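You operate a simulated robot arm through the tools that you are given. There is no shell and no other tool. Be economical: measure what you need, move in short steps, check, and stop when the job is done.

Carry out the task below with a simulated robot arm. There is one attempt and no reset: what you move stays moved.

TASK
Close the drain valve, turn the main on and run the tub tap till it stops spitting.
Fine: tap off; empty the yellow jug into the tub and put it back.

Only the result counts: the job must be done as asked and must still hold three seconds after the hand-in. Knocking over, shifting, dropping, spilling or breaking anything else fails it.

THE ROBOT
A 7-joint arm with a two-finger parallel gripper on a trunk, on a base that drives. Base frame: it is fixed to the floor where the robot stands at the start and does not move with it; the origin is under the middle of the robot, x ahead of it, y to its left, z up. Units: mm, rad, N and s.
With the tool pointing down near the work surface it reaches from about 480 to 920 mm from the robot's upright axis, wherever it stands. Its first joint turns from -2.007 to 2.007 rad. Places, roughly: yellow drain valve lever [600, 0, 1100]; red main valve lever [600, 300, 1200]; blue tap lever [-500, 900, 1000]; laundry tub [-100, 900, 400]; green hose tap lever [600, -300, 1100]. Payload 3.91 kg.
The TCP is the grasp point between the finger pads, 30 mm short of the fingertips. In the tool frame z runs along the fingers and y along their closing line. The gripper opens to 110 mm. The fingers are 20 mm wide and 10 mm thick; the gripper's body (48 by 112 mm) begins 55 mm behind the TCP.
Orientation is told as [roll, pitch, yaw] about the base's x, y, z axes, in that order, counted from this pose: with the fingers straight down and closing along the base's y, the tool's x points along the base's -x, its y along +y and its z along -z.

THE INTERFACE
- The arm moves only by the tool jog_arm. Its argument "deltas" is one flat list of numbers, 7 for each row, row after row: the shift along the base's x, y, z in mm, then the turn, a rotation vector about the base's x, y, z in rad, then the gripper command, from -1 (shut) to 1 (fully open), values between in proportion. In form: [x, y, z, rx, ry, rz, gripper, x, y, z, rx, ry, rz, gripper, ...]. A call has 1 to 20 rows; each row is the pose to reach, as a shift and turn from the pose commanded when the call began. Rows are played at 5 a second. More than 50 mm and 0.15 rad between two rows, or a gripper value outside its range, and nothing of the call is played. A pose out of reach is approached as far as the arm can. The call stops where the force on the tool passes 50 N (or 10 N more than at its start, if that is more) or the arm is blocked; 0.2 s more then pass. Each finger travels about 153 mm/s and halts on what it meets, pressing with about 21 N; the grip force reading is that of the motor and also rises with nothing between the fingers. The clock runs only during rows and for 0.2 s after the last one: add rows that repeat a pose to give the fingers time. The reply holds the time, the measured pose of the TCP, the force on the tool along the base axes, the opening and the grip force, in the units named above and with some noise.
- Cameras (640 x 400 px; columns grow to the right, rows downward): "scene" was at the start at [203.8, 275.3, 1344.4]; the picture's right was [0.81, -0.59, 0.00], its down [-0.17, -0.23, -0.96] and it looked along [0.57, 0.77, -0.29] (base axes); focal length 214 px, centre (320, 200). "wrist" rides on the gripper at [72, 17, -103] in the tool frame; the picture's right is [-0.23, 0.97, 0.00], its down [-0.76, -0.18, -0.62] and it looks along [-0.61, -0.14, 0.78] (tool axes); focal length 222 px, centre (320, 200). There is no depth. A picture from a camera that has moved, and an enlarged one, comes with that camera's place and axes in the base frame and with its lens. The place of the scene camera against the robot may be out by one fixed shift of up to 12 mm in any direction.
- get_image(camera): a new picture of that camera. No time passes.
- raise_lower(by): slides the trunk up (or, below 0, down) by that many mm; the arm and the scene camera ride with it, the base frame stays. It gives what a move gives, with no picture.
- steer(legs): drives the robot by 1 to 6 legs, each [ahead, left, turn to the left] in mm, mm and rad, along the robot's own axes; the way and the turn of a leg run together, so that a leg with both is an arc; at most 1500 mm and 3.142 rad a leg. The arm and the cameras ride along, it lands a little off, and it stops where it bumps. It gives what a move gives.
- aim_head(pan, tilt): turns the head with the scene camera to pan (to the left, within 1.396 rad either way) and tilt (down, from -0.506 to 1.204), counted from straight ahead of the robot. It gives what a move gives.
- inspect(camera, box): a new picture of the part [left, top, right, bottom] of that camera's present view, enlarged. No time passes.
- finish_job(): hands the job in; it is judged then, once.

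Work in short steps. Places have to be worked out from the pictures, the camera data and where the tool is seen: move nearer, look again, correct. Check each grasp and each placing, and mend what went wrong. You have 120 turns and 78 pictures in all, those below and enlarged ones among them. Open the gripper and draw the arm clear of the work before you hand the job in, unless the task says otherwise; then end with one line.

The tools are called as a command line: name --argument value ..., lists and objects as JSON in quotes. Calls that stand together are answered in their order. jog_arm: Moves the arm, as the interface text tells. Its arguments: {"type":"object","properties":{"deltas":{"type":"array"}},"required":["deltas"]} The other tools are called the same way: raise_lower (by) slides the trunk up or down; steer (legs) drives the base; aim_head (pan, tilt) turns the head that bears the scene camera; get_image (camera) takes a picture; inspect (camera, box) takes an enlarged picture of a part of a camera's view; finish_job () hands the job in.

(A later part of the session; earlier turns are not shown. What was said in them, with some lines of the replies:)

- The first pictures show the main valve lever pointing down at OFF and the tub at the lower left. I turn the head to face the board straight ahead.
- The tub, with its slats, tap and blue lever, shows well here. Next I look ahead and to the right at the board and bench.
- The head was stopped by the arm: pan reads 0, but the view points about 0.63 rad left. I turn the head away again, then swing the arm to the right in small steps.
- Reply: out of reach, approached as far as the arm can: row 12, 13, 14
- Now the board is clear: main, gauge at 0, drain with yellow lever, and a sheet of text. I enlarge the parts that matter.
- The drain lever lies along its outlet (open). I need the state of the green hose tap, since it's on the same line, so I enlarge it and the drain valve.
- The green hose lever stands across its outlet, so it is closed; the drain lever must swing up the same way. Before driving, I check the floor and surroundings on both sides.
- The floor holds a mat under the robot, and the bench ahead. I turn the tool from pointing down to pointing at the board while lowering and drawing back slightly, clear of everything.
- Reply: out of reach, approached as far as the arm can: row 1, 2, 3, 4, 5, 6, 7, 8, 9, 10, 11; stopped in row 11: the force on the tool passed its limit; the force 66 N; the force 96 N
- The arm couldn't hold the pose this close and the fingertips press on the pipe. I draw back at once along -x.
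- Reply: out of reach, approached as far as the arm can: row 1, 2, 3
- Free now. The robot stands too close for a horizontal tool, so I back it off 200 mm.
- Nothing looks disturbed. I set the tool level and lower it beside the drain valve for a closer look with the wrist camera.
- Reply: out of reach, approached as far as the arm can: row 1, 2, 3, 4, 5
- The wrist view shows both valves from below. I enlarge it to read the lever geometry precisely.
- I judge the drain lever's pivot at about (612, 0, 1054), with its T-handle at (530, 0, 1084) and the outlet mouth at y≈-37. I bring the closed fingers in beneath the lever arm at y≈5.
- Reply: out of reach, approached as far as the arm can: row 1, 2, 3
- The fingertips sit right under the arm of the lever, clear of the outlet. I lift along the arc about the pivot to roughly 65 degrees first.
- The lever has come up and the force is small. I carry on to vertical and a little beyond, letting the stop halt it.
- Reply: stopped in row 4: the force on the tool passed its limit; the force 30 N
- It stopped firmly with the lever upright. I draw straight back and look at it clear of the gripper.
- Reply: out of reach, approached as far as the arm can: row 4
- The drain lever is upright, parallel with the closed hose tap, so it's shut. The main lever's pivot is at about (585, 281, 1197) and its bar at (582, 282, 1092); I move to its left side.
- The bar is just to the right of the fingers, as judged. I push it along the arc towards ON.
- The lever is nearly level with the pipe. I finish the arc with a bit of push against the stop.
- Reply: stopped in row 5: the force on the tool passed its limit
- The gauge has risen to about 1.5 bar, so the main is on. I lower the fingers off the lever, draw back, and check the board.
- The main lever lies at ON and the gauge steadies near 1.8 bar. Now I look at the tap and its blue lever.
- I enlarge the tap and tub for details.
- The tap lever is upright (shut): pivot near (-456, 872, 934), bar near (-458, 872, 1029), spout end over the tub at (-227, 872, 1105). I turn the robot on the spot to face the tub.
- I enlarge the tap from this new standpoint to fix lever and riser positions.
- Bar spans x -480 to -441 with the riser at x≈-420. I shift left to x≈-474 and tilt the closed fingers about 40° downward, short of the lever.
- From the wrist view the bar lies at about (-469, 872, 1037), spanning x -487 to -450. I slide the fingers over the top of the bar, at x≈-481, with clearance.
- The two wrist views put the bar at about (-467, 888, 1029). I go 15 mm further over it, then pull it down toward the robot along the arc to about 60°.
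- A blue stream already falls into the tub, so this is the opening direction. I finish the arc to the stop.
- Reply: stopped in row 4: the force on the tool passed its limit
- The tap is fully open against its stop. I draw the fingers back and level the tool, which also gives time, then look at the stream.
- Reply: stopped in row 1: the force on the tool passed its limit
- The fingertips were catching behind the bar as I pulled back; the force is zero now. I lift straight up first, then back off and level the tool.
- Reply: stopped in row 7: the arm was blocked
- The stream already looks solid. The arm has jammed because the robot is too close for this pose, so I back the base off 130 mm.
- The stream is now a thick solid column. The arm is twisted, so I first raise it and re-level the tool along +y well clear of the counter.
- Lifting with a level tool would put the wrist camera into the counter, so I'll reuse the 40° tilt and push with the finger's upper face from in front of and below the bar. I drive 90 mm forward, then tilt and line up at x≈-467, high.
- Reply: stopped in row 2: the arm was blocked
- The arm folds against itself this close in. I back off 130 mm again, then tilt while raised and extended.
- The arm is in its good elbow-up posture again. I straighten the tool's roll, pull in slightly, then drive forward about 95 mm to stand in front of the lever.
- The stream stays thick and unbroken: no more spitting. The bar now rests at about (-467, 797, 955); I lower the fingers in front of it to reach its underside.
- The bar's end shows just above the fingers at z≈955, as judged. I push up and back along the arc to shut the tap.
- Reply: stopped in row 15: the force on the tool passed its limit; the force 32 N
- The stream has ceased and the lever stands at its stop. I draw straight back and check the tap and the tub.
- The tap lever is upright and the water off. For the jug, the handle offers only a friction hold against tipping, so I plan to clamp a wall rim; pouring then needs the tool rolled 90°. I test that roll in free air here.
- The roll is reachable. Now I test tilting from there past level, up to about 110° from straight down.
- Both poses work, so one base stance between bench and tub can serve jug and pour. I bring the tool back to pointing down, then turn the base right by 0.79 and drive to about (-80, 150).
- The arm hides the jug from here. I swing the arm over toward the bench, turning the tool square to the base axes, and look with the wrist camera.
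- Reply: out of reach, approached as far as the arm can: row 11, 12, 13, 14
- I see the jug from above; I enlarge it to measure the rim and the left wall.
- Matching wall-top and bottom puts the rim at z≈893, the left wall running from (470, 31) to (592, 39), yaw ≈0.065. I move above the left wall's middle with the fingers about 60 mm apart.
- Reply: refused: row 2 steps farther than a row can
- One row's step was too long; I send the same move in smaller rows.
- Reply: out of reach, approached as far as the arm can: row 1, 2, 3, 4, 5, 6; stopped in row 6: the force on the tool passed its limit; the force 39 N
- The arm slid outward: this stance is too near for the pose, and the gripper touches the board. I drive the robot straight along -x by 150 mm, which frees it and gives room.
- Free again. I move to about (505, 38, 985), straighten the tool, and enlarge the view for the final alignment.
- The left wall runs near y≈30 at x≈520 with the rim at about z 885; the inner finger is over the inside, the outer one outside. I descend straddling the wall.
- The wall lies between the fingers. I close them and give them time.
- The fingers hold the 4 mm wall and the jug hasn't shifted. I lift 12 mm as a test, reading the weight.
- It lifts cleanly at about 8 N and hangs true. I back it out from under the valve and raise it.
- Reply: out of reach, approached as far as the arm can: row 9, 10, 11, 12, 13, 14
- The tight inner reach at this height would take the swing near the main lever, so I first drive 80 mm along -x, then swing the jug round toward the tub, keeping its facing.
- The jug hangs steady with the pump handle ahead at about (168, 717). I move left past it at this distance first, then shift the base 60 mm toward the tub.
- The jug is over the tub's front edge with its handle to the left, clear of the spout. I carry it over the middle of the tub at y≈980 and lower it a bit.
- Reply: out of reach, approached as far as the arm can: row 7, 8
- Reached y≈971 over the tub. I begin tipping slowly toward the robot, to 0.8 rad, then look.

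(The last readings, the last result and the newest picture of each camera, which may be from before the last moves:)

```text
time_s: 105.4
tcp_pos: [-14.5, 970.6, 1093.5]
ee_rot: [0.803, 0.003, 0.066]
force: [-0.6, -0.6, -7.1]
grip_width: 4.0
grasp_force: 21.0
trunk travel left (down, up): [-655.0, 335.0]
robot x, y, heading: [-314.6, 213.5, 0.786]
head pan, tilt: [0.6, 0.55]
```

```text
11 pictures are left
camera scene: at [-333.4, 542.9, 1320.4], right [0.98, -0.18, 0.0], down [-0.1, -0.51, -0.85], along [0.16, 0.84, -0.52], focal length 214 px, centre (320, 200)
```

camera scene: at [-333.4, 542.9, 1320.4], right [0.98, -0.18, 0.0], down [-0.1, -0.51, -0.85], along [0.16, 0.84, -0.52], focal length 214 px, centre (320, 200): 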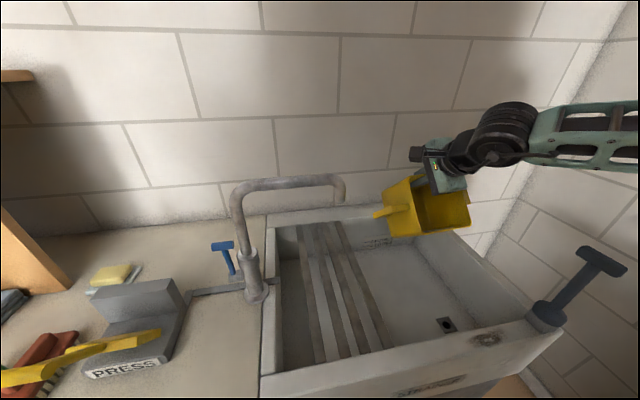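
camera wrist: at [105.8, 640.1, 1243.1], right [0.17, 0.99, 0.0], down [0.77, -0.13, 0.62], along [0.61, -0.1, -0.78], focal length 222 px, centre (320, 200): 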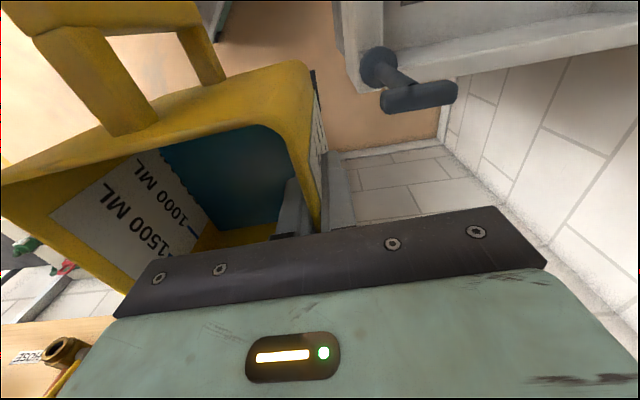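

Nothing poured yet (7.1 N) and the jug sits well inside the tub. I tip further, slowly.

jog_arm --deltas '[0, 0, 0, 0.05, 0.003, 0, -1, 0, 0, 0, 0.1, 0.006, 0, -1, 0, 0, 0, 0.15, 0.01, 0, -1, 0, 0, 0, 0.2, 0.013, 0, -1, 0, 0, 0, 0.25, 0.016, 0, -1, 0, 0, 0, 0.3, 0.02, 0, -1, 0, 0, 0, 0.35, 0.023, 0, -1, 0, 0, 0, 0.4, 0.026, 0, -1, 0, 0, 0, 0.45, 0.03, 0, -1, 0, 0, 0, 0.5, 0.033, 0, -1]'

get_image --camera "scene"

```text
time_s: 107.6
tcp_pos: [-14.5, 969.2, 1094.1]
ee_rot: [1.306, 0.003, 0.066]
force: [0.6, 0.0, -4.9]
grip_width: 3.9
grasp_force: 20.7
trunk travel left (down, up): [-655.0, 335.0]
robot x, y, heading: [-312.8, 215.0, 0.783]
head pan, tilt: [0.6, 0.55]
```

```text
10 pictures are left
camera scene: at [-333.5, 542.8, 1320.5], right [0.98, -0.18, 0.0], down [-0.1, -0.51, -0.85], along [0.16, 0.84, -0.52], focal length 214 px, centre (320, 200)
```

scene: 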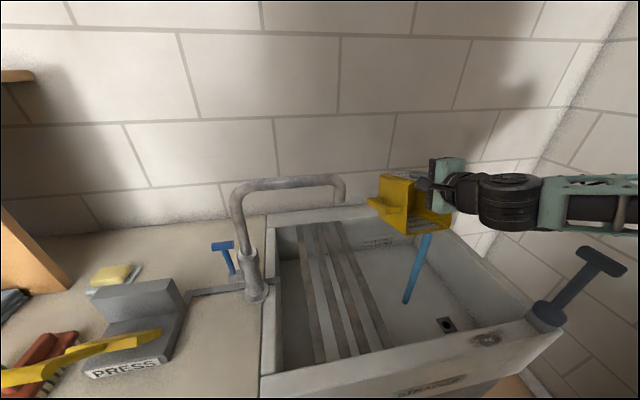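

Water now pours into the tub (4.9 N left). I tip on past level to about 110° and hold so it empties fully.

jog_arm --deltas '[0, 0, 0, 0.06, 0.004, 0, -1, 0, 0, 0, 0.12, 0.008, 0, -1, 0, 0, 0, 0.18, 0.012, 0, -1, 0, 0, 0, 0.24, 0.016, 0, -1, 0, 0, 0, 0.3, 0.02, 0, -1, 0, 0, 0, 0.36, 0.024, 0, -1, 0, 0, 0, 0.42, 0.028, 0, -1, 0, 0, 0, 0.48, 0.031, 0, -1, 0, 0, 0, 0.54, 0.035, 0, -1, 0, 0, 0, 0.6, 0.039, 0, -1, 0, 0, 0, 0.65, 0.042, 0, -1, 0, 0, 0, 0.65, 0.042, 0, -1, 0, 0, 0, 0.65, 0.042, 0, -1, 0, 0, 0, 0.65, 0.042, 0, -1, 0, 0, 0, 0.65, 0.042, 0, -1, 0, 0, 0, 0.65, 0.042, 0, -1, 0, 0, 0, 0.65, 0.042, 0, -1, 0, 0, 0, 0.65, 0.042, 0, -1, 0, 0, 0, 0.65, 0.042, 0, -1, 0, 0, 0, 0.65, 0.042, 0, -1]'

get_image --camera "scene"

```text
time_s: 111.8
tcp_pos: [-13.0, 969.7, 1092.6]
ee_rot: [1.954, 0.0, 0.069]
force: [0.1, -0.1, -1.1]
grip_width: 3.9
grasp_force: 20.8
trunk travel left (down, up): [-655.0, 335.0]
robot x, y, heading: [-311.0, 212.9, 0.786]
head pan, tilt: [0.6, 0.55]
```

```text
9 pictures are left
camera scene: at [-333.5, 542.7, 1320.5], right [0.98, -0.18, 0.0], down [-0.1, -0.51, -0.85], along [0.16, 0.84, -0.52], focal length 214 px, centre (320, 200)
```

scene: 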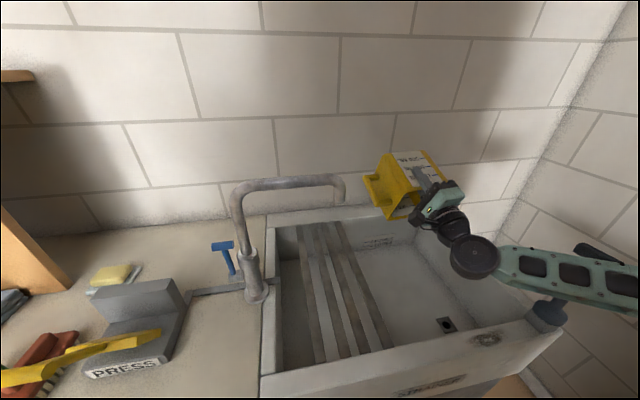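

The jug is empty (1.1 N for the jug itself). The forearm passes near the pump handle, so I return by exactly the same tilt path.

jog_arm --deltas '[0, 0, 0, -0.1, -0.006, 0, -1, 0, 0, 0, -0.2, -0.013, 0, -1, 0, 0, 0, -0.3, -0.019, 0, -1, 0, 0, 0, -0.4, -0.026, 0, -1, 0, 0, 0, -0.5, -0.033, 0, -1, 0, 0, 0, -0.6, -0.039, 0, -1, 0, 0, 0, -0.7, -0.046, 0, -1, 0, 0, 0, -0.8, -0.052, 0, -1, 0, 0, 0, -0.9, -0.058, 0, -1, 0, 0, 0, -1.0, -0.065, 0, -1, 0, 0, 0, -1.1, -0.071, 0, -1, 0, 0, 0, -1.2, -0.078, 0, -1, 0, 0, 0, -1.3, -0.085, 0, -1, 0, 0, 0, -1.4, -0.091, 0, -1, 0, 0, 0, -1.5, -0.098, 0, -1, 0, 0, 0, -1.6, -0.104, 0, -1, 0, 0, 0, -1.7, -0.11, 0, -1, 0, 0, 0, -1.8, -0.117, 0, -1, 0, 0, 0, -1.9, -0.124, 0, -1, 0, 0, 0, -1.954, -0.127, 0, -1]'

```text
time_s: 116.0
tcp_pos: [-14.7, 969.4, 1093.1]
ee_rot: [-0.006, 0.002, 0.061]
force: [-0.4, -0.1, -1.9]
grip_width: 3.8
grasp_force: 21.4
trunk travel left (down, up): [-655.0, 335.0]
robot x, y, heading: [-312.6, 210.0, 0.789]
head pan, tilt: [0.6, 0.55]
```

The jug is upright again. I raise it and draw it back over the tub's front the way it came, then shift the base back.

jog_arm --deltas '[0, -5, 20, 0, 0, 0, -1, 0, -20, 45, 0, 0, 0, -1, -2, -50, 60, 0, 0, 0, -1, -3, -85, 61, 0, 0, 0, -1, -4, -120, 61, 0, 0, 0, -1, -6, -155, 61, 0, 0, 0, -1, -7, -188, 61, 0, 0, 0, -1]'

steer --legs '[[-42, -43, 0]]'

jog_arm --deltas '[0, -35, 0, 0, 0, 0, -1, 15, -55, 0, 0, 0, 0, -1, 45, -68, 0, 0, 0, 0, -1, 80, -76, 0, 0, 0, 0, -1, 115, -82, 0, 0, 0, 0, -1, 150, -87, 0, 0, 0, 0, -1, 180, -90, 0, 0, 0, 0, -1, 200, -92, -5, 0, 0, 0, -1]'

```text
time_s: 117.6
tcp_pos: [-22.9, 782.8, 1152.0]
ee_rot: [-0.003, 0.002, 0.061]
force: [-0.5, -0.2, -1.6]
grip_width: 3.7
grasp_force: 20.8
trunk travel left (down, up): [-655.0, 335.0]
robot x, y, heading: [-313.4, 216.6, 0.79]
head pan, tilt: [0.6, 0.55]
```

```text
time_s: 118.5
tcp_pos: [-20.3, 722.2, 1152.7]
ee_rot: [-0.004, 0.001, 0.062]
force: [-0.2, 0.3, -1.0]
grip_width: 3.9
grasp_force: 21.2
trunk travel left (down, up): [-655.0, 335.0]
robot x, y, heading: [-313.8, 155.0, 0.786]
head pan, tilt: [0.6, 0.55]
```

```text
time_s: 120.3
tcp_pos: [180.6, 631.3, 1148.5]
ee_rot: [-0.003, 0.001, 0.063]
force: [-0.7, 0.0, -1.5]
grip_width: 3.8
grasp_force: 21.5
trunk travel left (down, up): [-655.0, 335.0]
robot x, y, heading: [-313.6, 152.1, 0.783]
head pan, tilt: [0.6, 0.55]
```

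Clear of the pump. I swing the jug back to the bench side along the same arc, then drive 80 mm along +x to the former stance.

jog_arm --deltas '[30, -25, -5, 0, 0, 0, -1, 58, -51, -10, 0, 0, 0, -1, 84, -80, -10, 0, 0, 0, -1, 108, -110, -10, 0, 0, 0, -1, 130, -142, -10, 0, 0, 0, -1, 150, -176, -10, 0, 0, 0, -1, 166, -212, -10, 0, 0, 0, -1, 180, -248, -10, 0, 0, 0, -1, 190, -286, -10, 0, 0, 0, -1, 197, -324, -10, 0, 0, 0, -1, 202, -362, -10, 0, 0, 0, -1, 205, -400, -12, 0, 0, 0, -1, 205, -438, -16, 0, 0, 0, -1, 198, -476, -20, 0, 0, 0, -1, 185, -512, -24, 0, 0, 0, -1]'

steer --legs '[[57, -57, 0]]'

get_image --camera "wrist"

```text
time_s: 123.5
tcp_pos: [362.5, 119.7, 1125.1]
ee_rot: [-0.004, 0.0, 0.063]
force: [0.3, 0.2, -1.7]
grip_width: 4.0
grasp_force: 21.1
trunk travel left (down, up): [-655.0, 335.0]
robot x, y, heading: [-312.7, 152.9, 0.785]
head pan, tilt: [0.6, 0.55]
```

```text
time_s: 124.6
tcp_pos: [444.8, 120.9, 1124.1]
ee_rot: [-0.003, 0.003, 0.061]
force: [0.3, 0.2, -1.7]
grip_width: 4.0
grasp_force: 21.1
trunk travel left (down, up): [-655.0, 335.0]
robot x, y, heading: [-229.3, 156.1, 0.784]
head pan, tilt: [0.6, 0.55]
```

```text
8 pictures are left
camera wrist: at [372.2, 132.0, 1229.1], right [0.17, 0.99, 0.0], down [0.77, -0.13, 0.62], along [0.61, -0.11, -0.78], focal length 222 px, centre (320, 200)
```

wrist: 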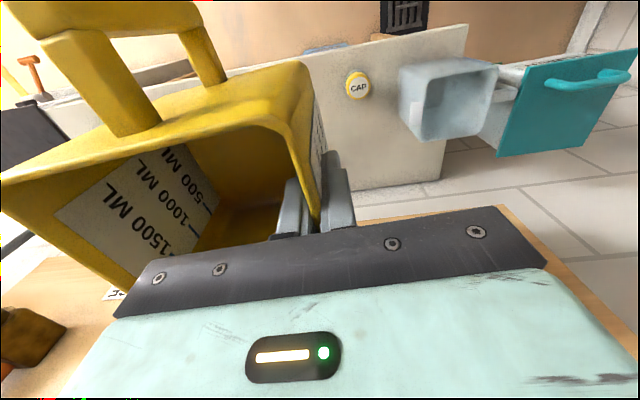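

The jug is visibly empty and still held the same way. I reverse the lift path down to just above its old place.

jog_arm --deltas '[-4, -16, -20, 0, 0, 0, -1, -10, -31, -44, 0, 0, 0, -1, -15, -46, -69, 0, 0, 0, -1, -17, -61, -94, 0, 0, 0, -1, -18, -71, -119, 0, 0, 0, -1, -18, -81, -144, 0, 0, 0, -1, -18, -87, -169, 0, 0, 0, -1, -18, -87, -194, 0, 0, 0, -1, -15, -87, -219, 0, 0, 0, -1, 5, -87, -239, 0, 0, 0, -1, 30, -87, -248, 0, 0, 0, -1, 55, -87, -256, 0, 0, 0, -1, 76, -87, -260, 0, 0, 0.0, -1, 77, -87, -266, 0, 0, 0.003, -1]'

get_image --camera "wrist"

```text
time_s: 127.6
tcp_pos: [521.2, 33.2, 857.7]
ee_rot: [-0.002, 0.005, 0.065]
force: [-1.0, -1.2, -2.2]
grip_width: 3.8
grasp_force: 20.9
trunk travel left (down, up): [-655.0, 335.0]
robot x, y, heading: [-226.1, 155.9, 0.78]
head pan, tilt: [0.6, 0.55]
```

```text
7 pictures are left
camera wrist: at [449.7, 45.3, 963.0], right [0.16, 0.99, 0.0], down [0.77, -0.13, 0.62], along [0.61, -0.1, -0.78], focal length 222 px, centre (320, 200)
```

wrist: 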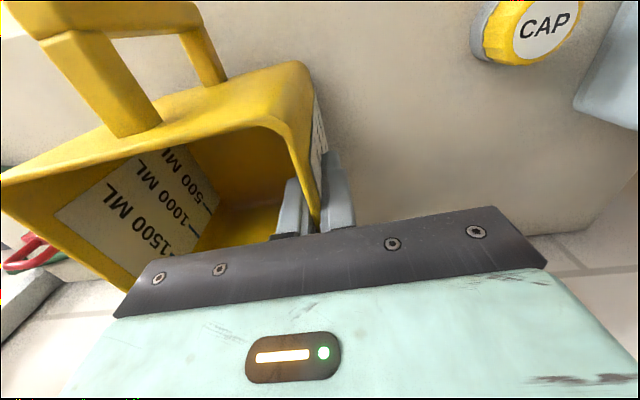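

It hovers about 14 mm above its old spot. I lower it gently to the bench.

jog_arm --deltas '[0, 0, -4, 0, 0, 0, -1, 0, 0, -8, 0, 0, 0, -1, 0, 0, -11, 0, 0, 0, -1, 0, 0, -13, 0, 0, 0, -1, 0, 0, -14.5, 0, 0, 0, -1, 0, 0, -15.5, 0, 0, 0, -1]'

```text
time_s: 129.0
tcp_pos: [522.1, 32.4, 844.1]
ee_rot: [-0.003, 0.003, 0.065]
force: [0.1, 0.7, 2.9]
grip_width: 4.0
grasp_force: 21.0
trunk travel left (down, up): [-655.0, 335.0]
robot x, y, heading: [-227.3, 154.0, 0.783]
head pan, tilt: [0.6, 0.55]
```

The force has turned upward (2.9 N): the jug stands on the bench. I open the fingers around the wall.

jog_arm --deltas '[0, 0, 0, 0, 0, 0, -0.8, 0, 0, 0, 0, 0, 0, -0.5, 0, 0, 0, 0, 0, 0, -0.1, 0, 0, 0, 0, 0, 0, 0.1, 0, 0, 0, 0, 0, 0, 0.1]'

get_image --camera "wrist"

```text
time_s: 130.2
tcp_pos: [522.4, 32.8, 843.8]
ee_rot: [-0.005, 0.002, 0.065]
force: [0.6, -0.5, 0.7]
grip_width: 60.9
grasp_force: 0.0
trunk travel left (down, up): [-655.0, 335.0]
robot x, y, heading: [-228.5, 155.9, 0.782]
head pan, tilt: [0.6, 0.55]
```

```text
6 pictures are left
camera wrist: at [448.8, 45.0, 947.8], right [0.16, 0.99, 0.0], down [0.77, -0.13, 0.62], along [0.61, -0.1, -0.78], focal length 222 px, centre (320, 200)
```

wrist: 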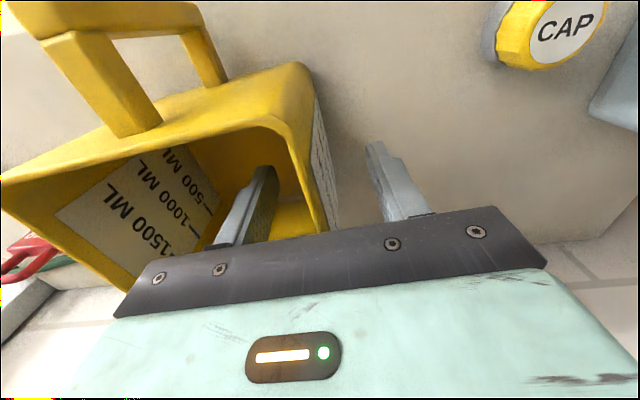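

The jug stands within a few millimetres of where it was. I lift the open fingers straight out and back the arm away the way it came.

jog_arm --deltas '[0, 2, 25, 0, 0, 0, 0.1, 0, 2, 55, 0, 0, 0, 0.1, 0, 4, 85, 0, 0, 0, 0.1, -5, 4, 115, 0, 0, 0, 0.1, -16, 4, 142, 0, 0, 0, 0.1, -45, 25, 150, 0, 0, 0, 0.1, -75, 50, 158, 0, 0, 0, 0.1, -90, 65, 165, 0, 0, 0, 0.1]'

aim_head --pan -0.6 --tilt 0.45

steer --legs '[[-140, 140, 0]]'

get_image --camera "scene"

get_image --camera "wrist"

```text
time_s: 132.0
tcp_pos: [432.4, 96.9, 1007.2]
ee_rot: [-0.003, 0.001, 0.062]
force: [0.0, -0.3, -0.4]
grip_width: 60.4
grasp_force: 0.2
trunk travel left (down, up): [-655.0, 335.0]
robot x, y, heading: [-226.6, 154.0, 0.783]
head pan, tilt: [0.6, 0.55]
```

```text
time_s: 133.4
tcp_pos: [432.2, 98.0, 1006.3]
ee_rot: [-0.003, 0.003, 0.064]
force: [-0.3, 0.9, 1.2]
grip_width: 60.7
grasp_force: 0.0
trunk travel left (down, up): [-655.0, 335.0]
robot x, y, heading: [-226.2, 150.2, 0.788]
head pan, tilt: [-0.6, 0.45]
```

```text
time_s: 135.0
tcp_pos: [237.5, 99.7, 1006.9]
ee_rot: [-0.003, 0.001, 0.066]
force: [-0.1, -0.1, -0.3]
grip_width: 60.5
grasp_force: 0.2
trunk travel left (down, up): [-655.0, 335.0]
robot x, y, heading: [-423.7, 158.8, 0.788]
head pan, tilt: [-0.6, 0.45]
```

```text
5 pictures are left
camera scene: at [-371.2, 414.7, 1329.6], right [0.18, -0.98, 0.0], down [-0.43, -0.08, -0.9], along [0.88, 0.17, -0.44], focal length 214 px, centre (320, 200)
```

scene: 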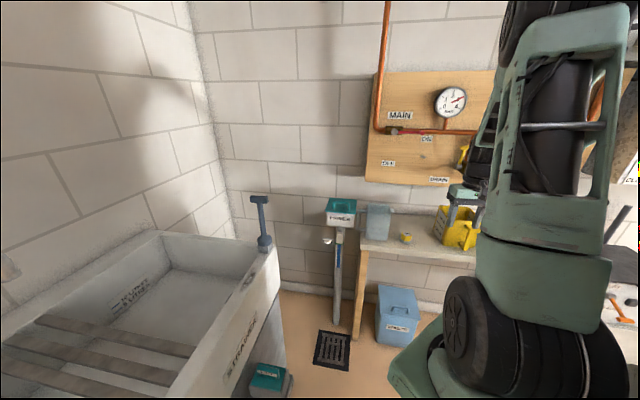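

```text
4 pictures are left
camera wrist: at [164.3, 113.0, 1111.5], right [0.16, 0.99, 0.0], down [0.77, -0.13, 0.62], along [0.61, -0.1, -0.78], focal length 222 px, centre (320, 200)
```

wrist: 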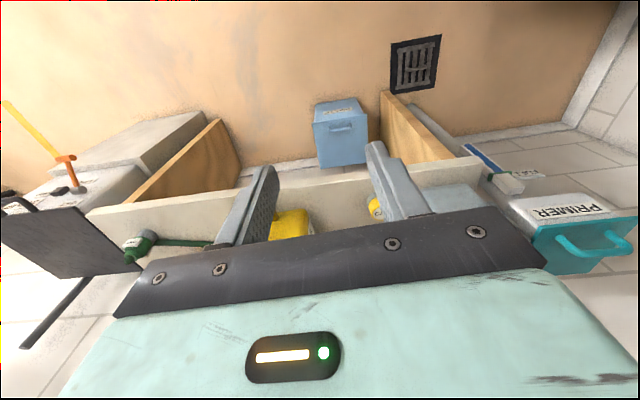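

Everything stands in place; the gauge shows fuller pressure with the air out. I check the levers once more, enlarged, and open the gripper fully.

inspect --camera "scene" --box '[360, 70, 520, 270]'

jog_arm --deltas '[0, 0, 0, 0, 0, 0, 1, 0, 0, 0, 0, 0, 0, 1, 0, 0, 0, 0, 0, 0, 1]'

```text
2.00 times, centred on (440, 170) of scene
camera zoom: at [-371.2, 414.7, 1329.6], right [0.18, -0.98, 0.0], down [-0.43, -0.08, -0.9], along [0.88, 0.17, -0.44], focal length 429 px, centre (80, 260)
```

zoom: 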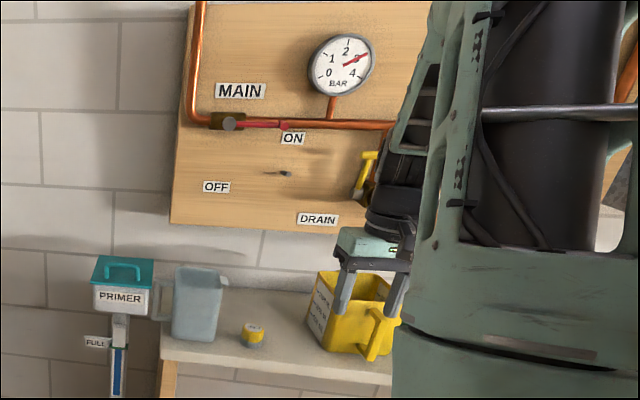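

```text
time_s: 135.8
tcp_pos: [236.6, 101.0, 1006.9]
ee_rot: [-0.003, 0.002, 0.065]
force: [1.6, -0.1, -0.8]
grip_width: 109.9
grasp_force: 0.1
trunk travel left (down, up): [-655.0, 335.0]
robot x, y, heading: [-423.8, 162.1, 0.782]
head pan, tilt: [-0.6, 0.45]
```

The drain lever is up, the main is at ON with the gauge near 3 bar, the tap is off, and the empty jug is back on the bench. The arm is clear, so I hand the job in.

finish_job

```text
The job is handed in.
```

The drain valve is closed, the main is on (gauge near 3 bar), the tub tap was run until the stream was solid and then shut, and the yellow jug was emptied into the tub and put back within a few millimetres of its spot; during the work the gripper pressed briefly on the copper pipe and the board, with no damage seen.
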